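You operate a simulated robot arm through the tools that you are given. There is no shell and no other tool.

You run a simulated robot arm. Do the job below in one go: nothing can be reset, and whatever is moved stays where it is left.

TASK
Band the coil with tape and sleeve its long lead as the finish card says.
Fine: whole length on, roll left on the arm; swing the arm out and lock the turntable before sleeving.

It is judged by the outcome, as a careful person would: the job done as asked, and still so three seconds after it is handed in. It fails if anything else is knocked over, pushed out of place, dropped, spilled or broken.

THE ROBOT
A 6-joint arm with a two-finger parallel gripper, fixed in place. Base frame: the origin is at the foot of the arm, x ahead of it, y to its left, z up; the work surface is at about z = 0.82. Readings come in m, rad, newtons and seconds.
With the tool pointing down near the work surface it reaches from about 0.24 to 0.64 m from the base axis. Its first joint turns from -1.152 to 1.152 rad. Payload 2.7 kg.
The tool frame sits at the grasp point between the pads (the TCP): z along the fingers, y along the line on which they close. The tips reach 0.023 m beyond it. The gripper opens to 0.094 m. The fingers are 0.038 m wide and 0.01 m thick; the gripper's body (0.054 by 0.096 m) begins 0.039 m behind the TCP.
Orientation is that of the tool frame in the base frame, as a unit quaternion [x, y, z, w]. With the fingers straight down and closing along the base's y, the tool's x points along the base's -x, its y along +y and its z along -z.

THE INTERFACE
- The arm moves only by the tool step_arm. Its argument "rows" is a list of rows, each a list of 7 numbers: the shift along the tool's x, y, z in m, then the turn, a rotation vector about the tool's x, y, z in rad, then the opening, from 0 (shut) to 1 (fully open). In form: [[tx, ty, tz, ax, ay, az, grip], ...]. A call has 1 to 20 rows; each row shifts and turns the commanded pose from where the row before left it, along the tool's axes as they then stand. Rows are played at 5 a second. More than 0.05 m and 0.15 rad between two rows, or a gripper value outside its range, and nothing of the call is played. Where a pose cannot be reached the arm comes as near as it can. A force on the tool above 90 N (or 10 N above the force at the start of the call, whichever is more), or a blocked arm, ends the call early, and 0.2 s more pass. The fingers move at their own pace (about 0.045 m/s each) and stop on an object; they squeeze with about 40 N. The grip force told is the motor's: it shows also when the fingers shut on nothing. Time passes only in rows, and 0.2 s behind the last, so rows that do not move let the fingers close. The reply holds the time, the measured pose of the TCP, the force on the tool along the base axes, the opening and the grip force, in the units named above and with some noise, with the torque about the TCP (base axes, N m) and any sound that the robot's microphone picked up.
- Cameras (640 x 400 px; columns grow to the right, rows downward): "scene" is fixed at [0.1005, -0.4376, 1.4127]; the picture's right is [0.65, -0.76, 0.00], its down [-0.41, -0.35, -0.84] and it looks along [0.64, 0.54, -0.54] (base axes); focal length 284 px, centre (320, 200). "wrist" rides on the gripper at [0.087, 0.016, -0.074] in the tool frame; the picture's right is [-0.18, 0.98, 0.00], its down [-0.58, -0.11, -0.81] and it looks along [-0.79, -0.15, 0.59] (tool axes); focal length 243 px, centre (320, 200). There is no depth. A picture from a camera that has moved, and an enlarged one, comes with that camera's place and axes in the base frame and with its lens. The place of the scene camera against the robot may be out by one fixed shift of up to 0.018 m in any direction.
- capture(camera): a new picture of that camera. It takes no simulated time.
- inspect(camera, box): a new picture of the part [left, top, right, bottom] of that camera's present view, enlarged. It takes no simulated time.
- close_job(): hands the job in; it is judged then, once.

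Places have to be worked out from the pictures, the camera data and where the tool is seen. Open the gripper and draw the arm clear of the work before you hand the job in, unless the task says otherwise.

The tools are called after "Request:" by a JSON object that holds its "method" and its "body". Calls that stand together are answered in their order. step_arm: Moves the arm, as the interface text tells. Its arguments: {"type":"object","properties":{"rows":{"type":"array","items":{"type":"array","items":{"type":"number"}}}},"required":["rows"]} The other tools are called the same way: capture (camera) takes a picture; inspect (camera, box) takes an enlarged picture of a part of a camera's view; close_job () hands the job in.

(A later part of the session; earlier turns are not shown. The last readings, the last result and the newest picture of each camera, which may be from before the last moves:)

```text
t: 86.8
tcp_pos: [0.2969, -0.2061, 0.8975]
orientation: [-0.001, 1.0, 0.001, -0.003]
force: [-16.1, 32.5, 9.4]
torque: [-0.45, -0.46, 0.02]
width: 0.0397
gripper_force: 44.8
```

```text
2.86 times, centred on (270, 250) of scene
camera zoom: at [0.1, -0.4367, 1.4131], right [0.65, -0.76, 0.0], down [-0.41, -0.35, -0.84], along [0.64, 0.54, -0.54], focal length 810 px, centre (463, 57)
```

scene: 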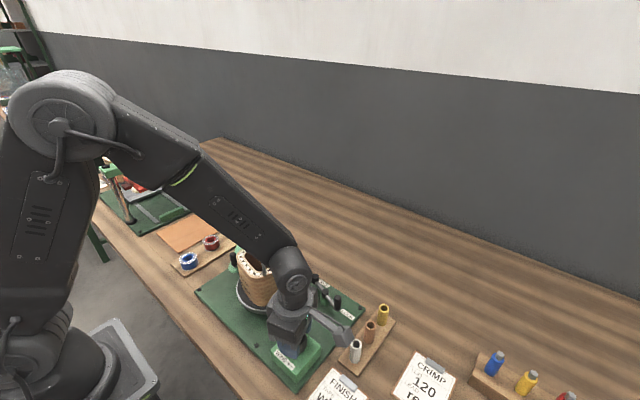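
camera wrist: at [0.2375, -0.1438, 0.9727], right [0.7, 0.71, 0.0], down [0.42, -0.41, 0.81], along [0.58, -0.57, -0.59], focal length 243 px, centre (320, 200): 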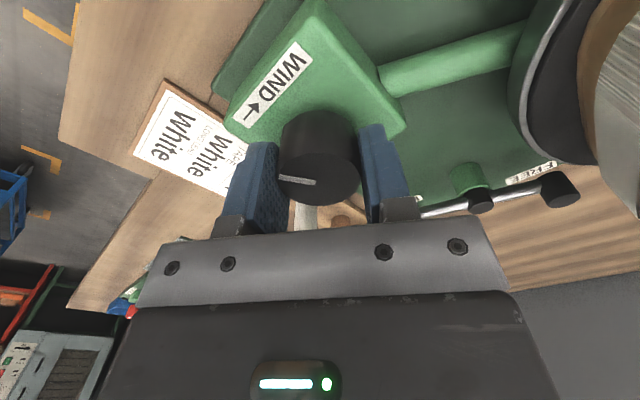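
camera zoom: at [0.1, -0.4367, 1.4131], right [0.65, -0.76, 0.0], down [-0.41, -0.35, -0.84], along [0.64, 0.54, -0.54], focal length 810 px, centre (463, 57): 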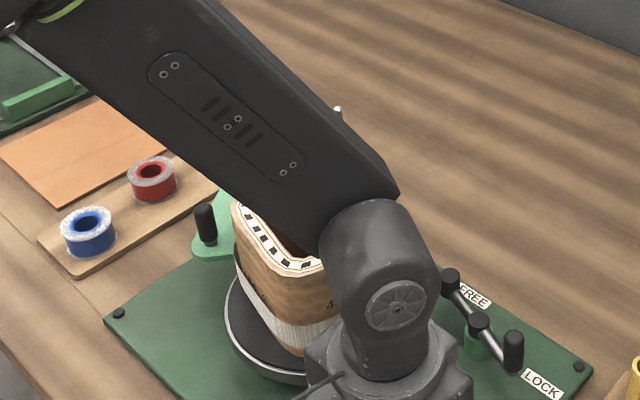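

Slight slip only. I'll finish this stroke to about -40° with a small centring correction.

Request:
{"method": "step_arm", "body": {"rows": [[0, 0.002, 0, 0, 0, 0.07, 0.1], [0, 0, 0, 0, 0, 0.07, 0.1], [0, 0, 0, 0, 0, 0.07, 0.1], [0, 0, 0, 0, 0, 0.07, 0.1], [0, 0, 0, 0, 0, 0.07, 0.1], [0, 0, 0, 0, 0, 0.07, 0.1], [0, 0, 0, 0, 0, 0.07, 0.1], [0, 0, 0, 0, 0, 0.07, 0.1], [0, 0, 0, 0, 0, 0.07, 0.1], [0, 0, 0, 0, 0, 0.07, 0.1], [0, 0, 0, 0, 0, 0, 0.1]]}}

Request:
{"method": "inspect", "body": {"camera": "scene", "box": [190, 180, 350, 320]}}

Request:
{"method": "capture", "body": {"camera": "wrist"}}

```text
t: 89.2
tcp_pos: [0.2973, -0.2033, 0.8976]
orientation: [0.341, 0.94, 0.001, -0.002]
force: [-24.1, -5.2, 3.2]
torque: [0.29, 0.69, 0.01]
width: 0.0396
gripper_force: 45.0
```

```text
2.86 times, centred on (270, 250) of scene
camera zoom: at [0.0999, -0.4377, 1.4127], right [0.65, -0.76, 0.0], down [-0.41, -0.35, -0.84], along [0.64, 0.54, -0.54], focal length 810 px, centre (463, 57)
```

zoom: 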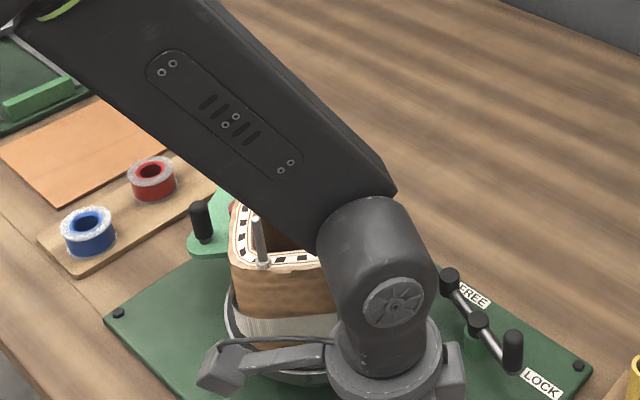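

```text
taken
camera wrist: at [0.2409, -0.1355, 0.9726], right [0.77, 0.64, 0.0], down [0.38, -0.46, 0.8], along [0.51, -0.62, -0.59], focal length 243 px, centre (320, 200)
```

wrist: 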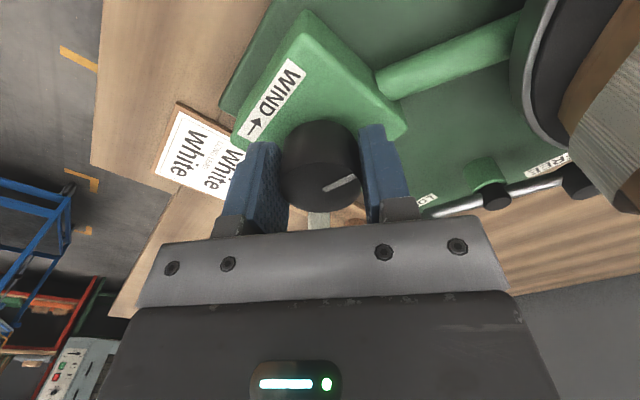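

Second stroke done. I'll release, lift while rotating back, and look at the remaining tape on the roll.

Request:
{"method": "step_arm", "body": {"rows": [[0, 0, 0, 0, 0, 0, 0.75], [0, 0, 0, 0, 0, 0, 0.75], [0, 0, -0.045, 0, 0, 0, 0.75], [0, 0, -0.05, 0, 0, 0, 0.75], [0, 0, -0.05, 0, 0, -0.14, 0.75], [0, 0, -0.04, 0, 0, -0.14, 0.75], [0, 0, 0, 0, 0, -0.14, 0.75], [0, 0, 0, 0, 0, -0.14, 0.75], [0, 0, 0, 0, 0, -0.14, 0.75], [0, 0, 0, 0, 0, -0.14, 0.75], [0, 0, 0, 0, 0, -0.14, 0.75], [0, 0, 0, 0, 0, -0.14, 0.75], [0, 0, 0, 0, 0, -0.14, 0.75], [0, 0, 0, 0, 0, -0.14, 0.75], [0, 0, 0, 0, 0, 0, 0.75]]}}

Request:
{"method": "capture", "body": {"camera": "wrist"}}

Request:
{"method": "inspect", "body": {"camera": "scene", "box": [190, 180, 350, 320]}}

```text
t: 92.4
tcp_pos: [0.2985, -0.2041, 1.0826]
orientation: [-0.346, 0.938, 0.0, 0.001]
force: [0.2, -0.1, -0.8]
torque: [-0.04, 0.01, 0.03]
width: 0.0703
gripper_force: 0.0
```

```text
taken
camera wrist: at [0.2223, -0.248, 1.1576], right [-0.5, 0.87, 0.0], down [0.51, 0.29, 0.81], along [0.7, 0.4, -0.59], focal length 243 px, centre (320, 200)
```

wrist: 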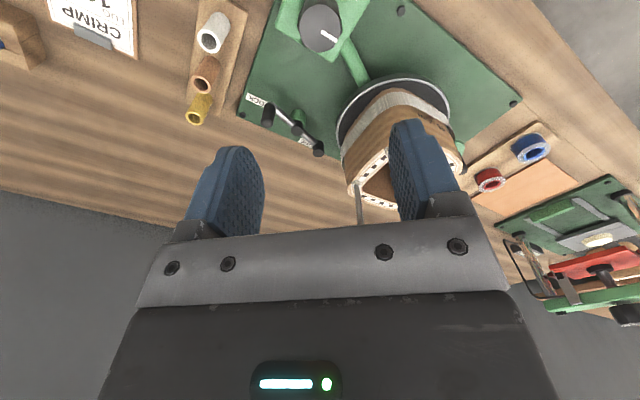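

```text
2.86 times, centred on (270, 250) of scene
camera zoom: at [0.1005, -0.4376, 1.4127], right [0.65, -0.76, 0.0], down [-0.41, -0.35, -0.84], along [0.64, 0.54, -0.54], focal length 810 px, centre (463, 57)
```

zoom: 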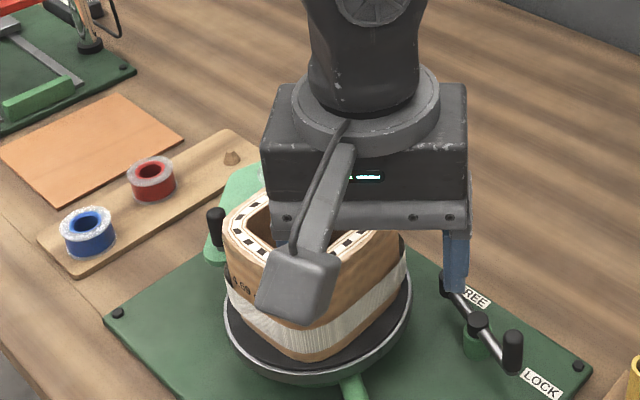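

The band looks good. The roll is hidden behind a finger, so I'll shift over at height for a clear look at it.

Request:
{"method": "step_arm", "body": {"rows": [[0, 0, -0.03, 0, 0, 0, 0.75], [-0.026, 0.0304, 0, 0, 0, 0, 0.75], [-0.026, 0.0304, 0, 0, 0, 0, 0.75], [-0.026, 0.0304, 0, 0, 0, 0, 0.75], [0, 0, 0, 0, 0, 0, 0.75]]}}

Request:
{"method": "capture", "body": {"camera": "wrist"}}

Request:
{"method": "inspect", "body": {"camera": "wrist", "box": [240, 0, 440, 150]}}

Request:
{"method": "inspect", "body": {"camera": "scene", "box": [190, 180, 350, 320]}}

```text
t: 93.6
tcp_pos: [0.2971, -0.0841, 1.1112]
orientation: [-0.345, 0.938, 0.0, -0.001]
force: [0.2, 0.0, -0.7]
torque: [-0.01, 0.02, 0.01]
width: 0.0704
gripper_force: 0.1
```

```text
taken
camera wrist: at [0.2215, -0.128, 1.187], right [-0.5, 0.87, 0.0], down [0.51, 0.29, 0.81], along [0.7, 0.4, -0.59], focal length 243 px, centre (320, 200)
```

wrist: 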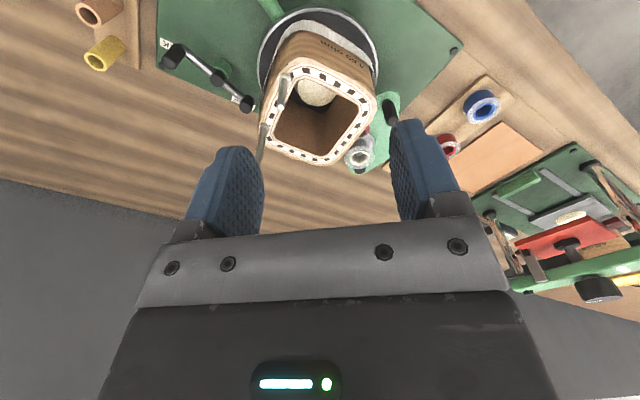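

```text
2.67 times, centred on (340, 75) of wrist
camera zoom: at [0.2215, -0.128, 1.187], right [-0.5, 0.87, 0.0], down [0.51, 0.29, 0.81], along [0.7, 0.4, -0.59], focal length 647 px, centre (267, 533)
```

zoom: 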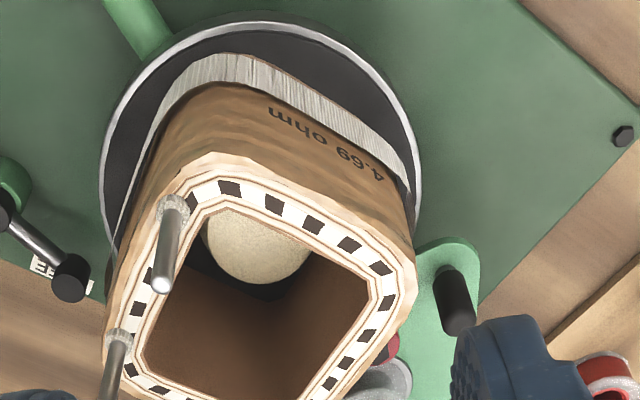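

```text
2.86 times, centred on (270, 250) of scene
camera zoom: at [0.1005, -0.4376, 1.4127], right [0.65, -0.76, 0.0], down [-0.41, -0.35, -0.84], along [0.64, 0.54, -0.54], focal length 810 px, centre (463, 57)
```

zoom: 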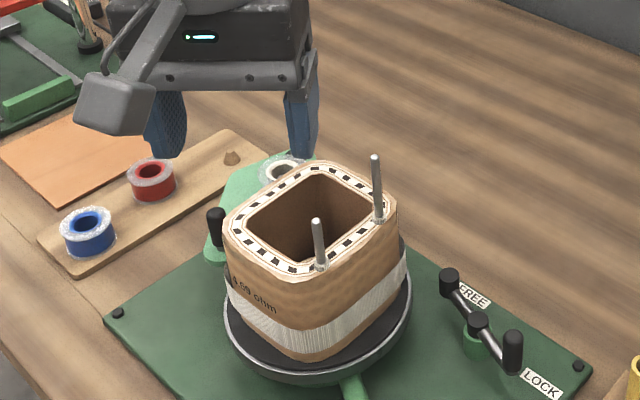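

Request:
{"method": "inspect", "body": {"camera": "wrist", "box": [330, 90, 410, 190]}}

Request:
{"method": "inspect", "body": {"camera": "scene", "box": [240, 215, 310, 265]}}

```text
4.00 times, centred on (370, 140) of wrist
camera zoom: at [0.2215, -0.128, 1.187], right [-0.5, 0.87, 0.0], down [0.51, 0.29, 0.81], along [0.7, 0.4, -0.59], focal length 970 px, centre (120, 440)
```

zoom: 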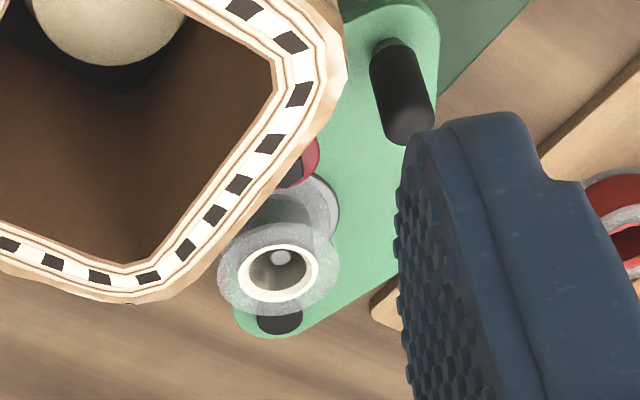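

```text
8.00 times, centred on (275, 240) of scene
camera zoom: at [0.1005, -0.4376, 1.4127], right [0.65, -0.76, 0.0], down [-0.41, -0.35, -0.84], along [0.64, 0.54, -0.54], focal length 2269 px, centre (680, -120)
```

zoom: 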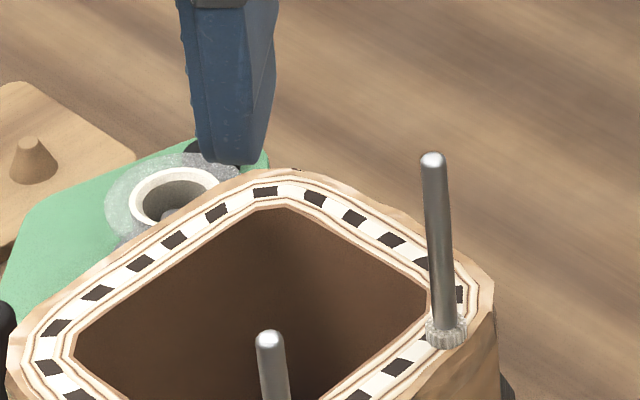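

The flanges look translucent now, so much of the tape has gone. I'll move to the earlier vantage point over the arm for a clear look at what's left.

Request:
{"method": "step_arm", "body": {"rows": [[-0.0297, 0.0279, 0, 0, 0, 0, 0.75], [-0.0297, 0.0279, 0, 0, 0, 0, 0.75], [-0.0297, 0.0279, 0, 0, 0, 0, 0.75], [-0.0297, 0.0279, 0, 0, 0, 0, 0.75], [0, 0, 0, 0, 0, 0, 0.75]]}}

Request:
{"method": "inspect", "body": {"camera": "wrist", "box": [200, 0, 360, 130]}}

```text
t: 94.8
tcp_pos: [0.3177, 0.0799, 1.1134]
orientation: [-0.345, 0.939, -0.001, 0.002]
force: [-0.1, 0.4, 0.0]
torque: [-0.02, 0.01, -0.02]
width: 0.0707
gripper_force: 0.1
```

```text
3.08 times, centred on (280, 65) of wrist
camera zoom: at [0.2413, 0.0375, 1.1883], right [-0.5, 0.87, 0.0], down [0.51, 0.29, 0.81], along [0.7, 0.4, -0.59], focal length 746 px, centre (443, 615)
```

zoom: 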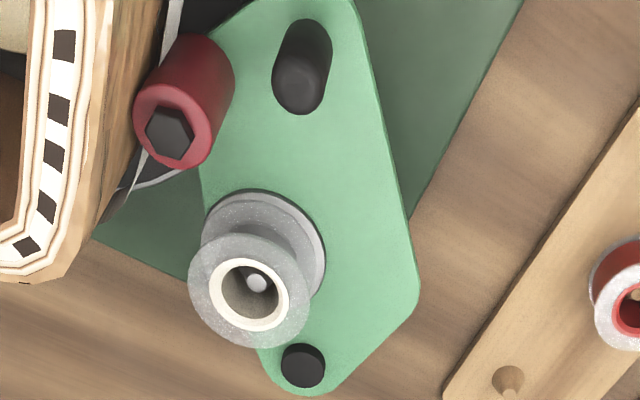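

No strand runs from the roll to the roller any more. I'll enlarge further to check the roll and the tape's tail.

Request:
{"method": "inspect", "body": {"camera": "wrist", "box": [200, 20, 270, 80]}}

Request:
{"method": "inspect", "body": {"camera": "wrist", "box": [235, 50, 305, 110]}}

```text
6.67 times, centred on (235, 50) of wrist
camera zoom: at [0.2413, 0.0375, 1.1883], right [-0.5, 0.87, 0.0], down [0.51, 0.29, 0.81], along [0.7, 0.4, -0.59], focal length 1618 px, centre (887, 1200)
```

zoom: 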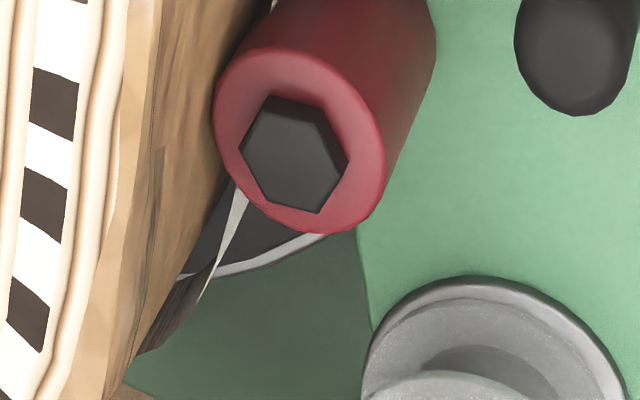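

```text
6.67 times, centred on (270, 80) of wrist
camera zoom: at [0.2413, 0.0375, 1.1883], right [-0.5, 0.87, 0.0], down [0.51, 0.29, 0.81], along [0.7, 0.4, -0.59], focal length 1618 px, centre (653, 1000)
```

zoom: 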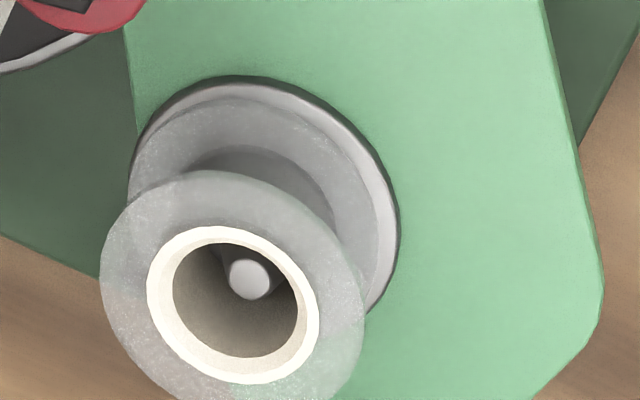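

The roll is empty down to its core, but a short tail still stands off beside the roller. I'll wind roughly one more turn so the roller presses the tail down. Returning to the knob.

Request:
{"method": "step_arm", "body": {"rows": [[0.0294, -0.0267, 0, 0, 0, 0, 0.75], [0.0294, -0.0267, 0, 0, 0, 0, 0.75], [0.0294, -0.0267, 0, 0, 0, 0, 0.75], [0.0294, -0.0267, 0, 0, 0, 0, 0.75], [0.0294, -0.0267, 0, 0, 0, 0, 0.75], [0.0294, -0.0267, 0, 0, 0, 0, 0.75], [0.0225, -0.0405, 0, 0, 0, 0, 0.75], [0, 0, 0, 0, 0, 0, 0.75]]}}

```text
t: 96.6
tcp_pos: [0.2944, -0.2058, 1.1132]
orientation: [-0.345, 0.939, -0.001, 0.001]
force: [0.4, -0.5, 0.4]
torque: [-0.01, 0.02, 0.02]
width: 0.0704
gripper_force: 0.0
```

Now at the knob; small centring, rotate to yaw ~110°, and descend.

Request:
{"method": "step_arm", "body": {"rows": [[-0.0034, -0.0016, 0, 0, 0, -0.1353, 0.75], [0, 0, 0, 0, 0, -0.1353, 0.75], [0, 0, 0, 0, 0, -0.1353, 0.75], [0, 0, 0, 0, 0, -0.1353, 0.75], [0, 0, 0, 0, 0, -0.1353, 0.75], [0, 0, 0, 0, 0, -0.1353, 0.75], [0, 0, 0, 0, 0, -0.1353, 0.75], [0, 0, 0, 0, 0, -0.1353, 0.75], [0, 0, 0, 0, 0, -0.1353, 0.75], [0, 0, 0.045, 0, 0, 0, 0.75], [0, 0, 0.045, 0, 0, 0, 0.75], [0, 0, 0.045, 0, 0, 0, 0.75], [0, 0, 0.045, 0, 0, 0, 0.75], [0, 0, 0, 0, 0, 0, 0.75]]}}

Request:
{"method": "inspect", "body": {"camera": "wrist", "box": [160, 30, 480, 230]}}

```text
t: 99.6
tcp_pos: [0.2993, -0.2031, 0.931]
orientation: [0.82, -0.572, 0.0, 0.0]
force: [0.6, -0.1, -0.7]
torque: [0.01, 0.03, 0.0]
width: 0.0705
gripper_force: 0.0
```

```text
2.00 times, centred on (320, 130) of wrist
camera zoom: at [0.3138, -0.2898, 1.0076], right [-0.99, -0.17, 0.0], down [-0.1, 0.58, 0.81], along [-0.13, 0.8, -0.59], focal length 485 px, centre (320, 340)
```

zoom: 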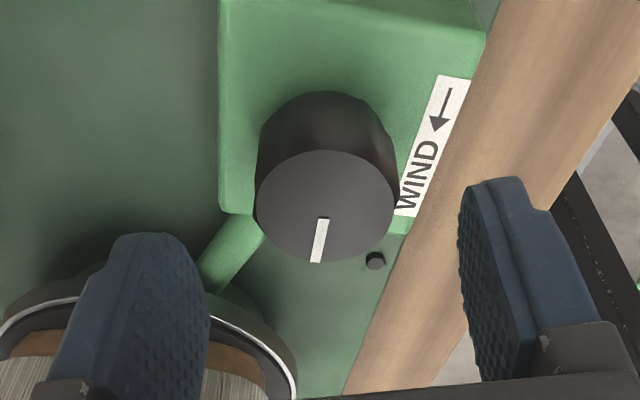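

Centred. I'll descend the last 3 cm, grip, and turn clockwise another stroke.

Request:
{"method": "step_arm", "body": {"rows": [[0, 0.0005, 0.017, 0, 0, 0, 0.75], [0.001, 0, 0.017, 0, 0, 0, 0.75], [0, 0, 0, 0, 0, 0, 0.1], [0, 0, 0, 0, 0, 0, 0.1], [0, 0, 0, 0, 0, 0, 0.1], [0, 0, 0, 0, 0, 0.07, 0.1], [0, 0, 0, 0, 0, 0.07, 0.1], [0, 0, 0, 0, 0, 0.07, 0.1], [0, 0, 0, 0, 0, 0.07, 0.1], [0, 0, 0, 0, 0, 0.07, 0.1], [0, 0, 0, 0, 0, 0.07, 0.1], [0, 0, 0, 0, 0, 0.07, 0.1], [0, 0, 0, 0, 0, 0.07, 0.1], [0, 0, 0, 0, 0, 0.07, 0.1], [0, 0, 0, 0, 0, 0.07, 0.1], [0, 0, 0, 0, 0, 0.07, 0.1], [0, 0, 0, 0, 0, 0.07, 0.1], [0, 0, 0, 0, 0, 0.07, 0.1], [0, 0, 0, 0, 0, 0.07, 0.1]]}}

Request:
{"method": "inspect", "body": {"camera": "wrist", "box": [160, 50, 480, 250]}}

Request:
{"method": "inspect", "body": {"camera": "scene", "box": [190, 180, 350, 320]}}

```text
t: 103.6
tcp_pos: [0.2984, -0.2048, 0.8991]
orientation: [-0.453, 0.892, 0.0, 0.001]
force: [-1.6, -3.9, -0.2]
torque: [0.09, 0.95, 0.03]
width: 0.0393
gripper_force: 45.0
```

```text
2.00 times, centred on (320, 150) of wrist
camera zoom: at [0.2348, -0.2641, 0.9732], right [-0.69, 0.73, 0.0], down [0.43, 0.41, 0.81], along [0.59, 0.55, -0.59], focal length 485 px, centre (320, 300)
```

zoom: 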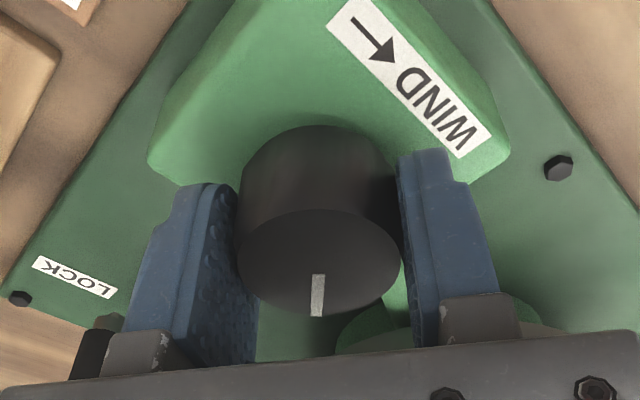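

```text
2.86 times, centred on (270, 250) of scene
camera zoom: at [0.1005, -0.4377, 1.4127], right [0.65, -0.76, 0.0], down [-0.41, -0.35, -0.84], along [0.64, 0.54, -0.54], focal length 810 px, centre (463, 57)
```

zoom: 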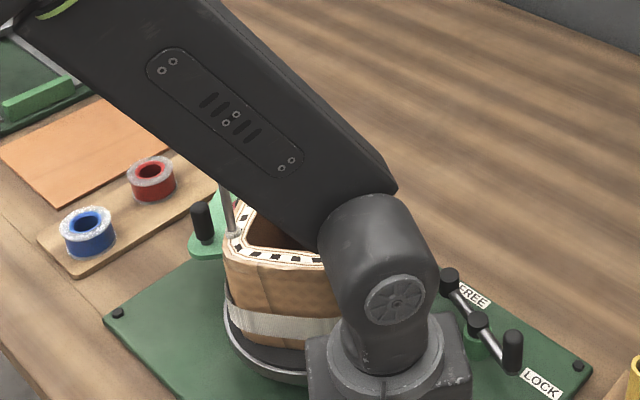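

No slip. Completing this stroke.

Request:
{"method": "step_arm", "body": {"rows": [[0, 0, 0, 0, 0, 0.08, 0.1], [0, 0, 0, 0, 0, 0.08, 0.1], [0, 0, 0, 0, 0, 0.08, 0.1], [0, 0, 0, 0, 0, 0.08, 0.1], [0, 0, 0, 0, 0, 0.08, 0.1], [0, 0, 0, 0, 0, 0.08, 0.1], [0, 0, 0, 0, 0, 0.08, 0.1], [0, 0, 0, 0, 0, 0.08, 0.1], [0, 0, 0, 0, 0, 0.08, 0.1], [0, 0, 0, 0, 0, 0.08, 0.1], [0, 0, 0, 0, 0, 0.08, 0.1], [0, 0, 0, 0, 0, 0.08, 0.1], [0, 0, 0, 0, 0, 0.08, 0.1], [0, 0, 0, 0, 0, 0.08, 0.1], [0, 0, 0, 0, 0, 0.08, 0.1], [0, 0, 0, 0, 0, 0.08, 0.1], [0, 0, 0, 0, 0, 0, 0.1]]}}

Request:
{"method": "inspect", "body": {"camera": "wrist", "box": [160, 50, 480, 250]}}

Request:
{"method": "inspect", "body": {"camera": "scene", "box": [190, 180, 350, 320]}}

```text
t: 107.2
tcp_pos: [0.2989, -0.2045, 0.8992]
orientation: [0.169, 0.986, 0.0, 0.001]
force: [5.9, -34.7, -6.5]
torque: [0.37, 0.49, -0.02]
width: 0.0396
gripper_force: 45.3
```

```text
2.00 times, centred on (320, 150) of wrist
camera zoom: at [0.2229, -0.1609, 0.9731], right [0.5, 0.87, 0.0], down [0.51, -0.29, 0.81], along [0.7, -0.4, -0.59], focal length 485 px, centre (320, 300)
```

zoom: 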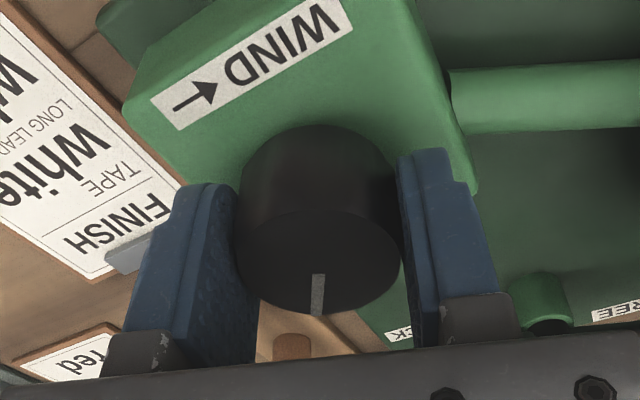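

```text
2.86 times, centred on (270, 250) of scene
camera zoom: at [0.1008, -0.4386, 1.4124], right [0.65, -0.76, 0.0], down [-0.41, -0.35, -0.84], along [0.64, 0.54, -0.54], focal length 810 px, centre (463, 57)
```

zoom: 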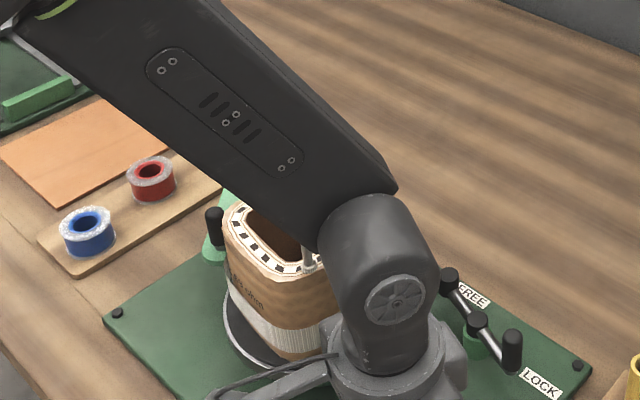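

Nearly one more coil turn done without slip. I'll release, lift clear, and inspect the tail and the coil.

Request:
{"method": "step_arm", "body": {"rows": [[0, 0, 0, 0, 0, 0, 0.75], [0, 0, 0, 0, 0, 0, 0.75], [0, 0, -0.045, 0, 0, 0, 0.75], [0, 0, -0.05, 0, 0, 0, 0.75], [0, 0, -0.05, 0, 0, 0, 0.75], [0, 0, -0.05, 0, 0, -0.14, 0.75], [0, 0, -0.02, 0, 0, -0.14, 0.6], [0, 0, 0, 0, 0, -0.12, 0.5], [0, 0.045, 0, 0, 0, 0, 0.4], [0, 0.045, 0, 0, 0, 0, 0.3], [0, 0.045, 0, 0, 0, 0, 0.287], [0, 0.045, 0, 0, 0, 0, 0.287], [0, 0.045, 0, 0, 0, 0, 0.287], [0, 0.045, 0, 0, 0, 0, 0.287], [0, 0, 0, 0, 0, 0, 0.287]]}}

Request:
{"method": "capture", "body": {"camera": "wrist"}}

Request:
{"method": "inspect", "body": {"camera": "scene", "box": [190, 180, 350, 320]}}

```text
t: 110.4
tcp_pos: [0.2824, 0.0659, 1.1138]
orientation: [-0.031, 1.0, 0.001, 0.001]
force: [-0.5, -1.3, -0.3]
torque: [0.02, -0.01, -0.01]
width: 0.0267
gripper_force: 0.0
```

```text
taken
camera wrist: at [0.1947, 0.0776, 1.1886], right [0.12, 0.99, 0.0], down [0.59, -0.07, 0.81], along [0.8, -0.1, -0.59], focal length 243 px, centre (320, 200)
```

wrist: 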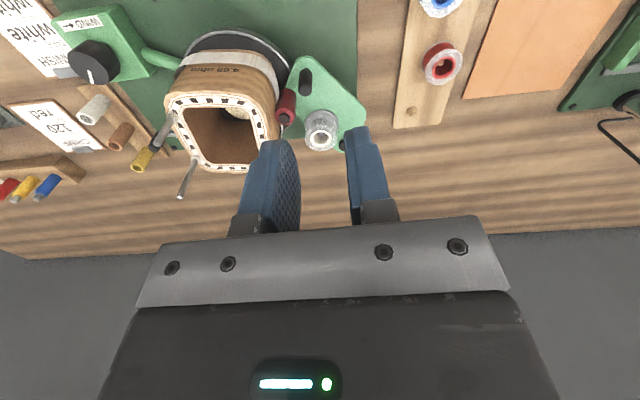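

```text
2.86 times, centred on (270, 250) of scene
camera zoom: at [0.1005, -0.4376, 1.4127], right [0.65, -0.76, 0.0], down [-0.41, -0.35, -0.84], along [0.64, 0.54, -0.54], focal length 810 px, centre (463, 57)
```

zoom: 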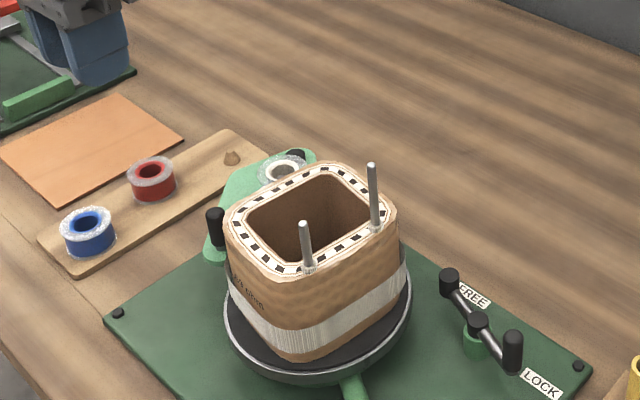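

Request:
{"method": "inspect", "body": {"camera": "wrist", "box": [240, 40, 360, 160]}}

Request:
{"method": "inspect", "body": {"camera": "wrist", "box": [140, 20, 310, 200]}}

```text
3.33 times, centred on (300, 100) of wrist
camera zoom: at [0.1947, 0.0776, 1.1886], right [0.12, 0.99, 0.0], down [0.59, -0.07, 0.81], along [0.8, -0.1, -0.59], focal length 809 px, centre (387, 533)
```

zoom: 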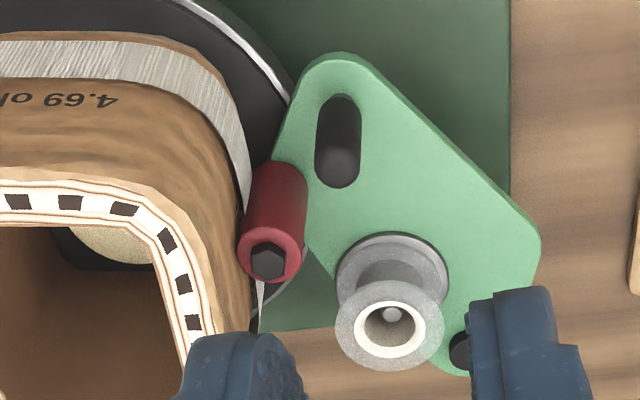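

```text
2.22 times, centred on (225, 110) of wrist
camera zoom: at [0.1947, 0.0776, 1.1886], right [0.12, 0.99, 0.0], down [0.59, -0.07, 0.81], along [0.8, -0.1, -0.59], focal length 539 px, centre (531, 400)
```

zoom: 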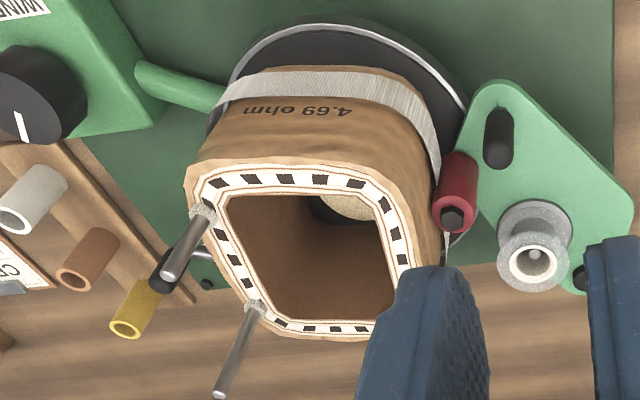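

The roll is empty and no strand remains. The handle is at about (0.337, 0.044), essentially where I let it go. I'll return to it with the same yaw to swing the arm out.

Request:
{"method": "step_arm", "body": {"rows": [[0, 0, 0, 0, 0, -0.135, 0.287], [0, 0, 0, 0, 0, -0.135, 0.287], [0, 0, 0, 0, 0, -0.135, 0.287], [0, 0, 0, 0, 0, -0.135, 0.287], [-0.0171, -0.0247, 0, 0, 0, 0, 0.287], [-0.0171, -0.0247, 0, 0, 0, 0, 0.287], [0, 0, 0.045, 0, 0, 0, 0.287], [0, 0, 0.045, 0, 0, 0, 0.287], [0, 0, 0.05, 0, 0, 0, 0.287], [0, 0, 0, 0, 0, 0, 0.287]]}}

Request:
{"method": "inspect", "body": {"camera": "wrist", "box": [200, 40, 440, 190]}}

Request:
{"method": "inspect", "body": {"camera": "scene", "box": [190, 180, 350, 320]}}

```text
t: 112.6
tcp_pos: [0.3372, 0.0422, 0.9718]
orientation: [-0.297, 0.955, -0.001, 0.002]
force: [-0.2, -0.5, 0.3]
torque: [-0.01, -0.02, -0.01]
width: 0.0269
gripper_force: 0.0
```

```text
2.67 times, centred on (320, 115) of wrist
camera zoom: at [0.2567, 0.0064, 1.0479], right [-0.41, 0.91, 0.0], down [0.54, 0.24, 0.81], along [0.74, 0.33, -0.59], focal length 647 px, centre (320, 427)
```

zoom: 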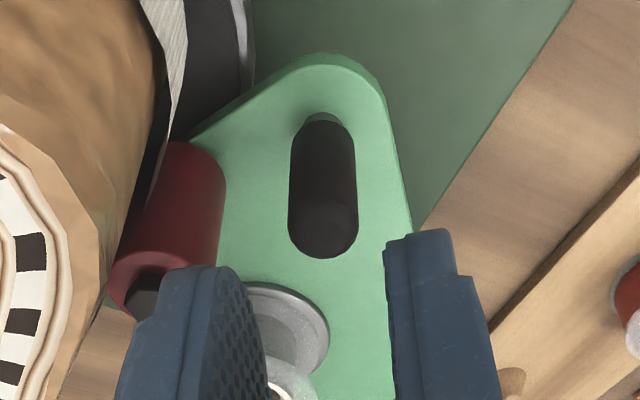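

```text
2.86 times, centred on (270, 250) of scene
camera zoom: at [0.1005, -0.4376, 1.4127], right [0.65, -0.76, 0.0], down [-0.41, -0.35, -0.84], along [0.64, 0.54, -0.54], focal length 810 px, centre (463, 57)
```

zoom: 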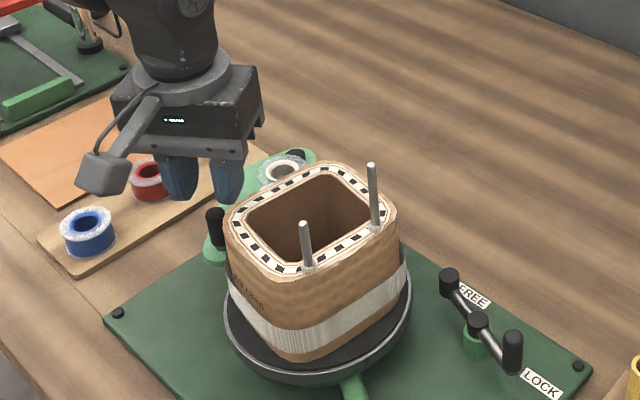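

Aligned within about 1–2 mm. I'll descend around the handle and close.

Request:
{"method": "step_arm", "body": {"rows": [[0.001, 0.001, 0.016, 0, 0, 0, 0.287], [0, 0, 0.015, 0, 0, 0, 0.287], [0, 0, 0, 0, 0, 0, 0.05], [0, 0, 0, 0, 0, 0, 0.05], [0, 0, 0, 0, 0, 0, 0.05]]}}

Request:
{"method": "inspect", "body": {"camera": "wrist", "box": [200, 40, 440, 190]}}

```text
t: 113.8
tcp_pos: [0.3351, 0.0428, 0.9413]
orientation: [-0.296, 0.955, -0.001, 0.001]
force: [2.2, -2.0, -4.1]
torque: [0.15, -0.4, -0.09]
width: 0.0155
gripper_force: 45.4
```

```text
2.67 times, centred on (320, 115) of wrist
camera zoom: at [0.2558, 0.0076, 1.0176], right [-0.41, 0.91, 0.0], down [0.54, 0.24, 0.81], along [0.74, 0.33, -0.59], focal length 647 px, centre (320, 427)
```

zoom: 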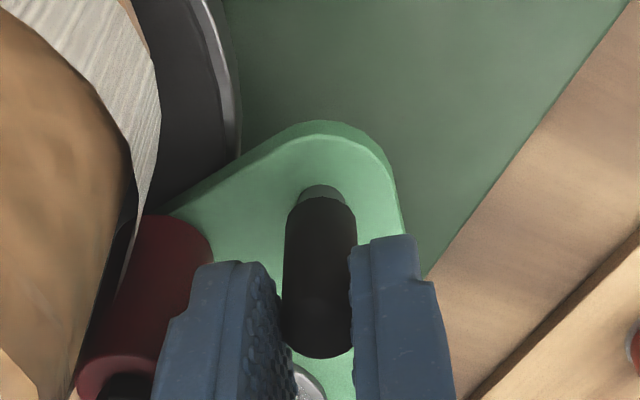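

Gripped. I'll swing the arm outward along its arc.

Request:
{"method": "step_arm", "body": {"rows": [[-0.0032, 0.0096, 0, 0, 0, 0.08, 0.05], [-0.0032, 0.0096, 0, 0, 0, 0.08, 0.05], [-0.0032, 0.0096, 0, 0, 0, 0.08, 0.05], [-0.0032, 0.0096, 0, 0, 0, 0.08, 0.05], [0, 0, 0, 0, 0, 0, 0.05]]}}

Request:
{"method": "inspect", "body": {"camera": "scene", "box": [190, 180, 350, 320]}}

Request:
{"method": "inspect", "body": {"camera": "wrist", "box": [100, 30, 420, 230]}}

```text
t: 115.0
tcp_pos: [0.3281, 0.0822, 0.9419]
orientation: [-0.141, 0.99, 0.001, 0.0]
force: [-15.3, -2.8, 21.8]
torque: [0.12, -0.41, -0.19]
width: 0.0154
gripper_force: 45.6
```

```text
2.86 times, centred on (270, 250) of scene
camera zoom: at [0.0999, -0.4378, 1.4127], right [0.65, -0.76, 0.0], down [-0.41, -0.35, -0.84], along [0.64, 0.54, -0.54], focal length 810 px, centre (463, 57)
```

zoom: 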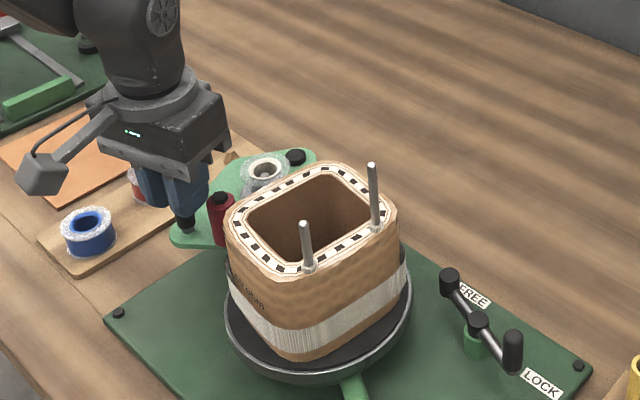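

```text
2.00 times, centred on (260, 130) of wrist
camera zoom: at [0.2417, 0.0748, 1.0177], right [-0.1, 1.0, 0.0], down [0.59, 0.06, 0.81], along [0.8, 0.08, -0.59], focal length 485 px, centre (440, 340)
```

zoom: 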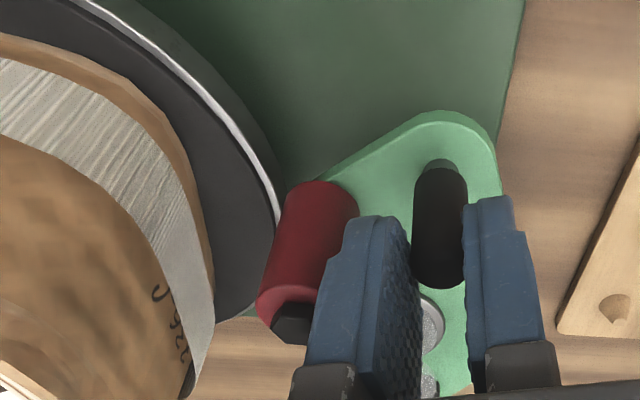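

Arm is swinging out and the band sits flat on the coil. Continuing outward to the original parked angle.

Request:
{"method": "step_arm", "body": {"rows": [[-0.0022, 0.0096, -0.0005, 0, 0, 0.08, 0.05], [-0.0028, 0.0096, 0, 0, 0, 0.08, 0.05], [-0.0028, 0.0096, 0, 0, 0, 0.08, 0.05], [-0.0028, 0.0096, 0, 0, 0, 0.08, 0.05], [0, 0, 0, 0, 0, 0, 0.05]]}}

Request:
{"method": "inspect", "body": {"camera": "scene", "box": [190, 180, 350, 320]}}

```text
t: 116.2
tcp_pos: [0.3357, 0.1235, 0.9429]
orientation: [0.019, 1.0, 0.0, 0.003]
force: [3.9, -1.2, 11.5]
torque: [-0.25, 0.14, -0.1]
width: 0.0149
gripper_force: 45.5
```

```text
2.86 times, centred on (270, 250) of scene
camera zoom: at [0.1005, -0.4377, 1.4127], right [0.65, -0.76, 0.0], down [-0.41, -0.35, -0.84], along [0.64, 0.54, -0.54], focal length 810 px, centre (463, 57)
```

zoom: 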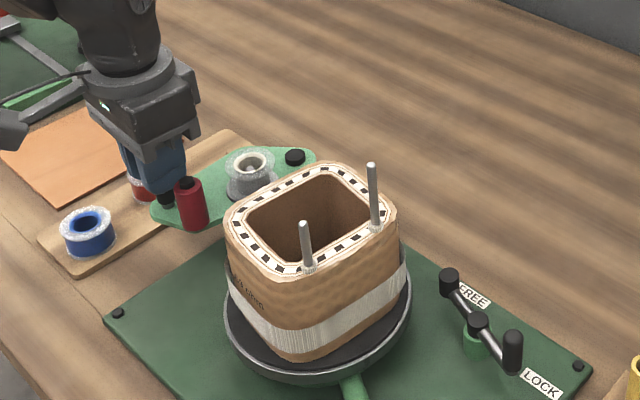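

About 7° more to reach the original parked position. Two more small steps, then release.

Request:
{"method": "step_arm", "body": {"rows": [[-0.0023, 0.0078, 0, 0, 0, 0.065, 0.05], [-0.0023, 0.0075, 0, 0, 0, 0.06, 0.05], [0, 0, 0, 0, 0, 0, 0.05]]}}

Request:
{"method": "step_arm", "body": {"rows": [[0, 0, 0, 0, 0, 0, 0.287], [0, 0, 0, 0, 0, 0, 0.287], [0, 0, -0.02, 0, 0, 0, 0.287], [0, 0, -0.04, 0, 0, 0, 0.287], [0, 0, -0.05, 0, 0, 0, 0.287], [0, 0, -0.05, 0, 0, 0, 0.287], [0, 0, 0, 0, 0, 0, 0.287]]}}

Request:
{"method": "inspect", "body": {"camera": "scene", "box": [190, 180, 350, 320]}}

Request:
{"method": "capture", "body": {"camera": "wrist"}}

```text
t: 117.0
tcp_pos: [0.3411, 0.1378, 0.9435]
orientation: [0.082, 0.997, 0.0, 0.002]
force: [22.1, -10.3, -5.9]
torque: [-0.63, -1.35, -0.1]
width: 0.0154
gripper_force: 44.8
```

```text
t: 118.6
tcp_pos: [0.3392, 0.1385, 1.1011]
orientation: [0.082, 0.997, 0.0, 0.001]
force: [-0.2, 0.6, 0.2]
torque: [0.02, 0.01, 0.0]
width: 0.0269
gripper_force: 0.0
```

```text
2.86 times, centred on (270, 250) of scene
camera zoom: at [0.1005, -0.4376, 1.4127], right [0.65, -0.76, 0.0], down [-0.41, -0.35, -0.84], along [0.64, 0.54, -0.54], focal length 810 px, centre (463, 57)
```

zoom: 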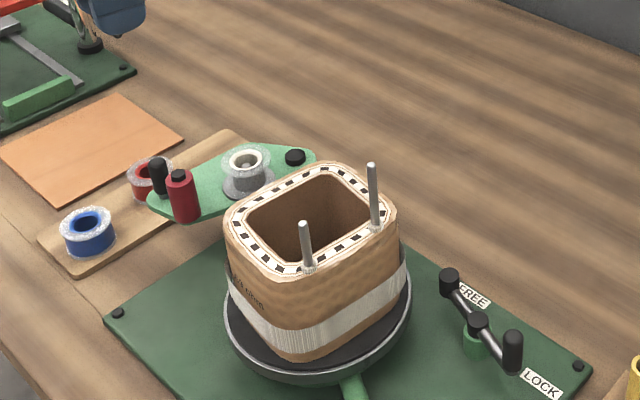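

```text
taken
camera wrist: at [0.257, 0.1688, 1.1765], right [0.34, 0.94, 0.0], down [0.56, -0.2, 0.81], along [0.76, -0.27, -0.59], focal length 243 px, centre (320, 200)
```

wrist: 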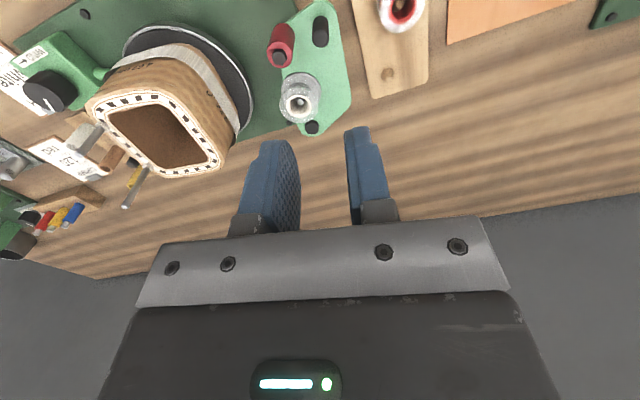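

The arm is parked out as it was at first, with the empty roll left on it. I'll check the band on this side of the coil before locking.

Request:
{"method": "inspect", "body": {"camera": "wrist", "box": [60, 10, 340, 200]}}

Request:
{"method": "inspect", "body": {"camera": "scene", "box": [220, 220, 350, 320]}}

```text
2.11 times, centred on (200, 105) of wrist
camera zoom: at [0.257, 0.1688, 1.1765], right [0.34, 0.94, 0.0], down [0.56, -0.2, 0.81], along [0.76, -0.27, -0.59], focal length 511 px, centre (573, 400)
```

zoom: 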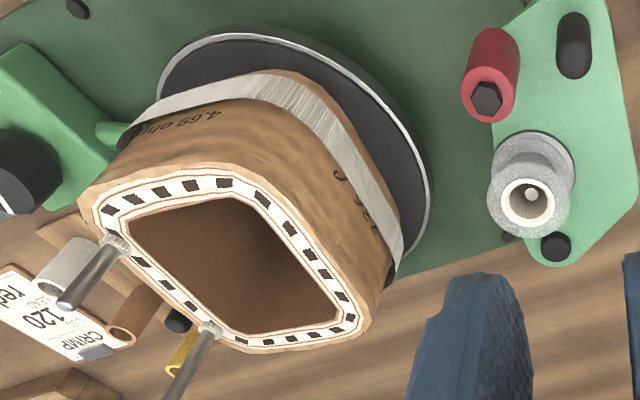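

```text
4.00 times, centred on (285, 270) of scene
camera zoom: at [0.1005, -0.4376, 1.4127], right [0.65, -0.76, 0.0], down [-0.41, -0.35, -0.84], along [0.64, 0.54, -0.54], focal length 1134 px, centre (460, -80)
```

zoom: 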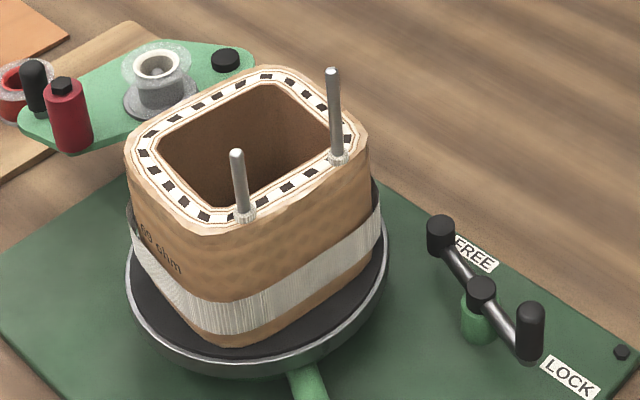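

The band is complete and neat all round. Now I travel at height to the lever handle near (0.418, -0.211), yawing so the fingers close along its travel and the camera stays away from the leads.

Request:
{"method": "step_arm", "body": {"rows": [[-0.01685, -0.0415, 0, 0, 0, 0, 0.4], [-0.01685, -0.0415, 0, 0, 0, 0, 0.5], [-0.01685, -0.0415, 0, 0, 0, 0, 0.5], [-0.01685, -0.0415, 0, 0, 0, 0, 0.5], [-0.01685, -0.0415, 0, 0, 0, 0, 0.5], [-0.01685, -0.0415, 0, 0, 0, 0, 0.5], [-0.01685, -0.0415, 0, 0, 0, 0, 0.5], [-0.01685, -0.0415, 0, 0, 0, 0, 0.5], [0, 0, 0, 0, 0, -0.1386, 0.5], [0, 0, 0, 0, 0, -0.1386, 0.5], [0, 0, 0, 0, 0, -0.1386, 0.5], [0, 0, 0, 0, 0, -0.1386, 0.5], [0, 0, 0, 0, 0, -0.1386, 0.5], [0, 0, 0, 0, 0, -0.1386, 0.5], [0, 0, 0, 0, 0, -0.1386, 0.5], [0, 0, 0, 0, 0, -0.1386, 0.5], [0, 0, 0, 0, 0, -0.1386, 0.5], [0, 0, 0, 0, 0, -0.1386, 0.5], [0, 0, 0, 0, 0, 0, 0.5]]}}

Request:
{"method": "step_arm", "body": {"rows": [[0, 0, 0.045, 0, 0, 0, 0.5], [0, 0, 0.045, 0, 0, 0, 0.5], [0, 0, 0.03, 0, 0, 0, 0.5], [0, 0, 0, 0, 0, 0, 0.5]]}}

Request:
{"method": "inspect", "body": {"camera": "wrist", "box": [160, 0, 480, 200]}}

Request:
{"method": "inspect", "body": {"camera": "scene", "box": [240, 220, 400, 330]}}

```text
t: 122.6
tcp_pos: [0.4182, -0.2115, 1.1014]
orientation: [-0.576, 0.818, -0.001, 0.001]
force: [0.7, -0.3, 0.9]
torque: [0.01, 0.0, -0.01]
width: 0.0468
gripper_force: 0.1
```

```text
t: 123.6
tcp_pos: [0.4195, -0.2126, 0.9811]
orientation: [-0.574, 0.819, 0.0, 0.0]
force: [-0.4, -0.3, 0.1]
torque: [-0.05, -0.01, 0.02]
width: 0.0469
gripper_force: 0.0
```

```text
2.00 times, centred on (320, 100) of wrist
camera zoom: at [0.375, -0.2874, 1.056], right [-0.86, 0.51, 0.0], down [0.3, 0.51, 0.81], along [0.41, 0.69, -0.59], focal length 485 px, centre (320, 400)
```

zoom: 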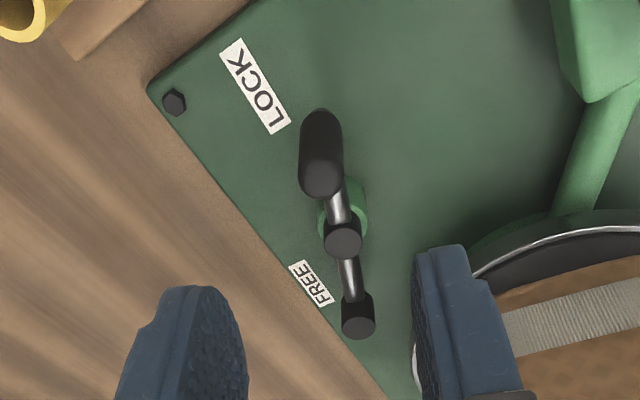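

```text
3.64 times, centred on (320, 275) of scene
camera zoom: at [0.1005, -0.4376, 1.4127], right [0.65, -0.76, 0.0], down [-0.41, -0.35, -0.84], along [0.64, 0.54, -0.54], focal length 1031 px, centre (320, -73)
```

zoom: 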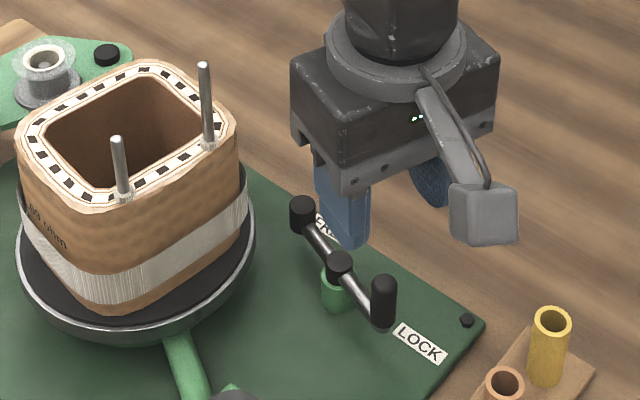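

The handle is directly under the TCP at (0.420, -0.213). I'll descend, grip, and swing it back toward pad-on-rim.

Request:
{"method": "step_arm", "body": {"rows": [[0, 0, 0.04, 0, 0, 0, 0.5], [0, 0, 0.04, 0, 0, 0, 0.5], [0, 0, 0, 0, 0, 0, 0.05], [0, 0, 0, 0, 0, 0, 0.05], [0, 0, 0, 0, 0, 0, 0.05], [-0.0003, -0.005, 0, 0, 0, -0.1, 0.05], [-0.0003, -0.005, 0, 0, 0, -0.1, 0.05], [-0.0003, -0.005, 0, 0, 0, -0.1, 0.05], [0, 0, 0, 0, 0, 0, 0.05]]}}

Request:
{"method": "inspect", "body": {"camera": "scene", "box": [240, 220, 400, 330]}}

Request:
{"method": "inspect", "body": {"camera": "wrist", "box": [200, 50, 440, 250]}}

```text
t: 125.6
tcp_pos: [0.4322, -0.2144, 0.9028]
orientation: [-0.691, 0.723, 0.0, 0.0]
force: [-4.3, -5.0, -5.6]
torque: [-0.04, -0.1, 0.25]
width: 0.0155
gripper_force: 45.2
```

```text
3.64 times, centred on (320, 275) of scene
camera zoom: at [0.1005, -0.4378, 1.4126], right [0.65, -0.76, 0.0], down [-0.41, -0.35, -0.84], along [0.64, 0.54, -0.54], focal length 1031 px, centre (320, -73)
```

zoom: 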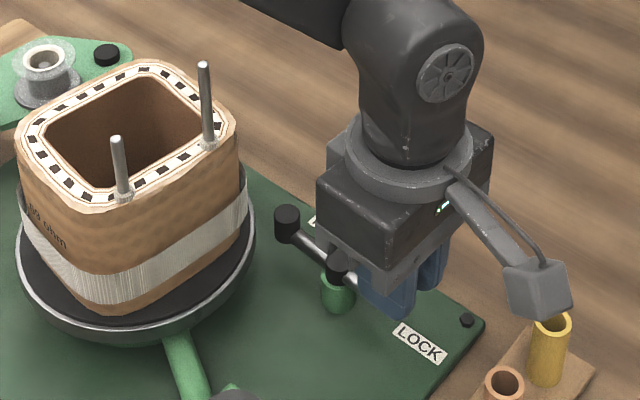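

```text
2.00 times, centred on (320, 150) of wrist
camera zoom: at [0.4129, -0.2995, 0.9773], right [-0.97, 0.23, 0.0], down [0.14, 0.58, 0.81], along [0.18, 0.79, -0.59], focal length 485 px, centre (320, 300)
```

zoom: 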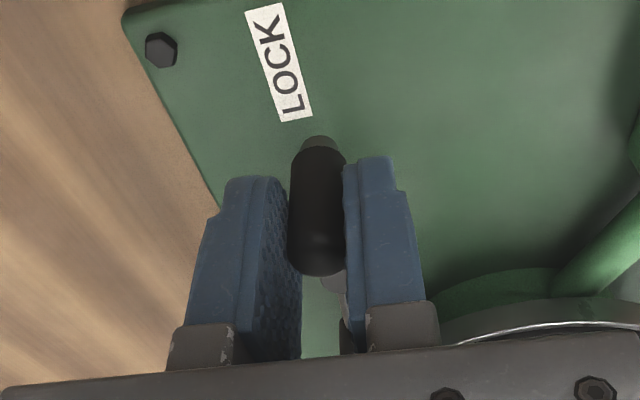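

Moving smoothly. Continuing to the pad-on-rim stop.

Request:
{"method": "step_arm", "body": {"rows": [[-0.0003, -0.005, 0, 0, 0, -0.1, 0.05], [-0.0003, -0.005, 0, 0, 0, -0.1, 0.05], [-0.0003, -0.005, 0, 0, 0, -0.1, 0.05], [-0.0003, -0.005, 0, 0, 0, -0.1, 0.05], [0, 0, 0, 0, 0, 0, 0.05]]}}

Request:
{"method": "step_arm", "body": {"rows": [[-0.0003, -0.005, 0, 0, 0, -0.1, 0.05], [-0.0003, -0.005, 0, 0, 0, -0.1, 0.05], [0, 0, 0, 0, 0, 0, 0.05]]}}

Request:
{"method": "inspect", "body": {"camera": "scene", "box": [240, 220, 400, 330]}}

```text
t: 126.8
tcp_pos: [0.4552, -0.2103, 0.9018]
orientation: [0.821, -0.571, -0.001, -0.001]
force: [-2.3, -4.0, -16.2]
torque: [0.1, 0.63, 0.19]
width: 0.0156
gripper_force: 45.0
```

```text
t: 127.6
tcp_pos: [0.4603, -0.2064, 0.9021]
orientation: [0.874, -0.487, -0.002, 0.001]
force: [-23.2, -9.7, -3.9]
torque: [0.81, 0.55, 0.11]
width: 0.0154
gripper_force: 45.1
```

```text
3.64 times, centred on (320, 275) of scene
camera zoom: at [0.1, -0.4379, 1.4126], right [0.65, -0.76, 0.0], down [-0.41, -0.35, -0.84], along [0.64, 0.54, -0.54], focal length 1031 px, centre (320, -73)
```

zoom: 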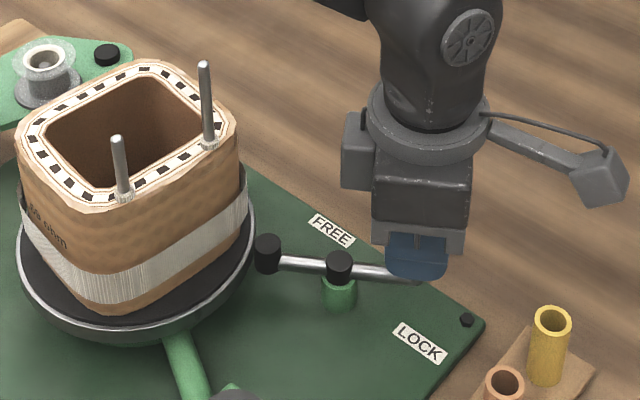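

It's meeting the stop (about 25 N). I'll press slightly more to seat it fully, then release and lift off.

Request:
{"method": "step_arm", "body": {"rows": [[0, -0.003, 0, 0, 0, -0.03, 0.05], [0, 0, 0, 0, 0, 0, 0.05]]}}

Request:
{"method": "step_arm", "body": {"rows": [[0, 0.003, 0, 0, 0, 0.03, 0.3], [0, 0, 0, 0, 0, 0, 0.5], [0, 0, 0, 0, 0, 0, 0.5], [0, 0, -0.03, 0, 0, 0, 0.5], [0, 0, -0.05, 0, 0, 0, 0.5], [0, 0, -0.05, 0, 0, 0, 0.5], [0, 0, 0, 0, 0, 0, 0.5]]}}

Request:
{"method": "capture", "body": {"camera": "wrist"}}

Request:
{"method": "inspect", "body": {"camera": "scene", "box": [270, 260, 370, 325]}}

```text
t: 128.2
tcp_pos: [0.4606, -0.2064, 0.9034]
orientation: [0.88, -0.474, -0.005, 0.002]
force: [-45.9, -14.9, 9.1]
torque: [-0.76, -0.64, 0.02]
width: 0.0153
gripper_force: 45.0
```

```text
t: 129.8
tcp_pos: [0.4625, -0.205, 1.0333]
orientation: [0.873, -0.487, 0.0, -0.001]
force: [-0.3, -0.7, 0.6]
torque: [0.03, 0.03, -0.01]
width: 0.0472
gripper_force: 0.1
```

```text
taken
camera wrist: at [0.4943, -0.2874, 1.1087], right [-0.93, -0.36, 0.0], down [-0.21, 0.55, 0.81], along [-0.29, 0.75, -0.59], focal length 243 px, centre (320, 200)
```

wrist: 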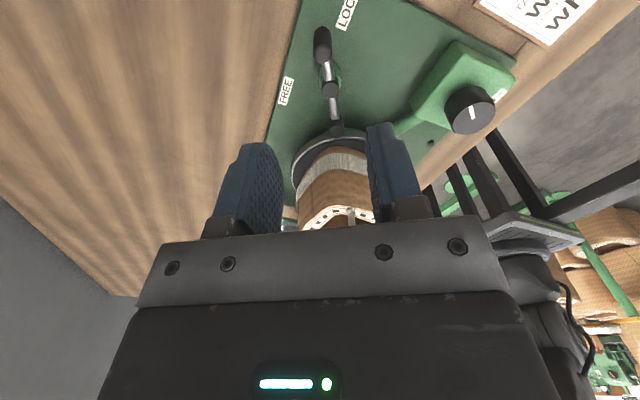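

```text
6.15 times, centred on (320, 292) of scene
camera zoom: at [0.1005, -0.4376, 1.4127], right [0.65, -0.76, 0.0], down [-0.41, -0.35, -0.84], along [0.64, 0.54, -0.54], focal length 1745 px, centre (320, -369)
```

zoom: 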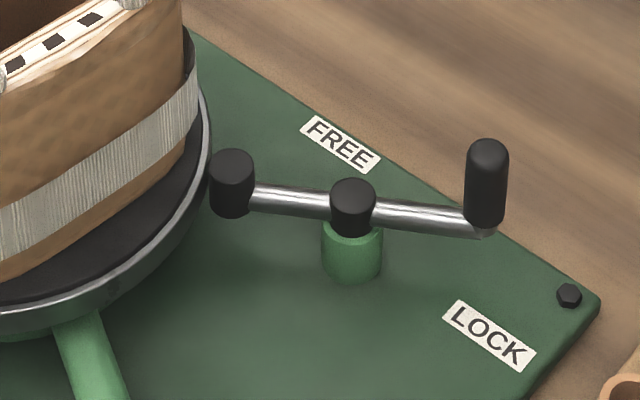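

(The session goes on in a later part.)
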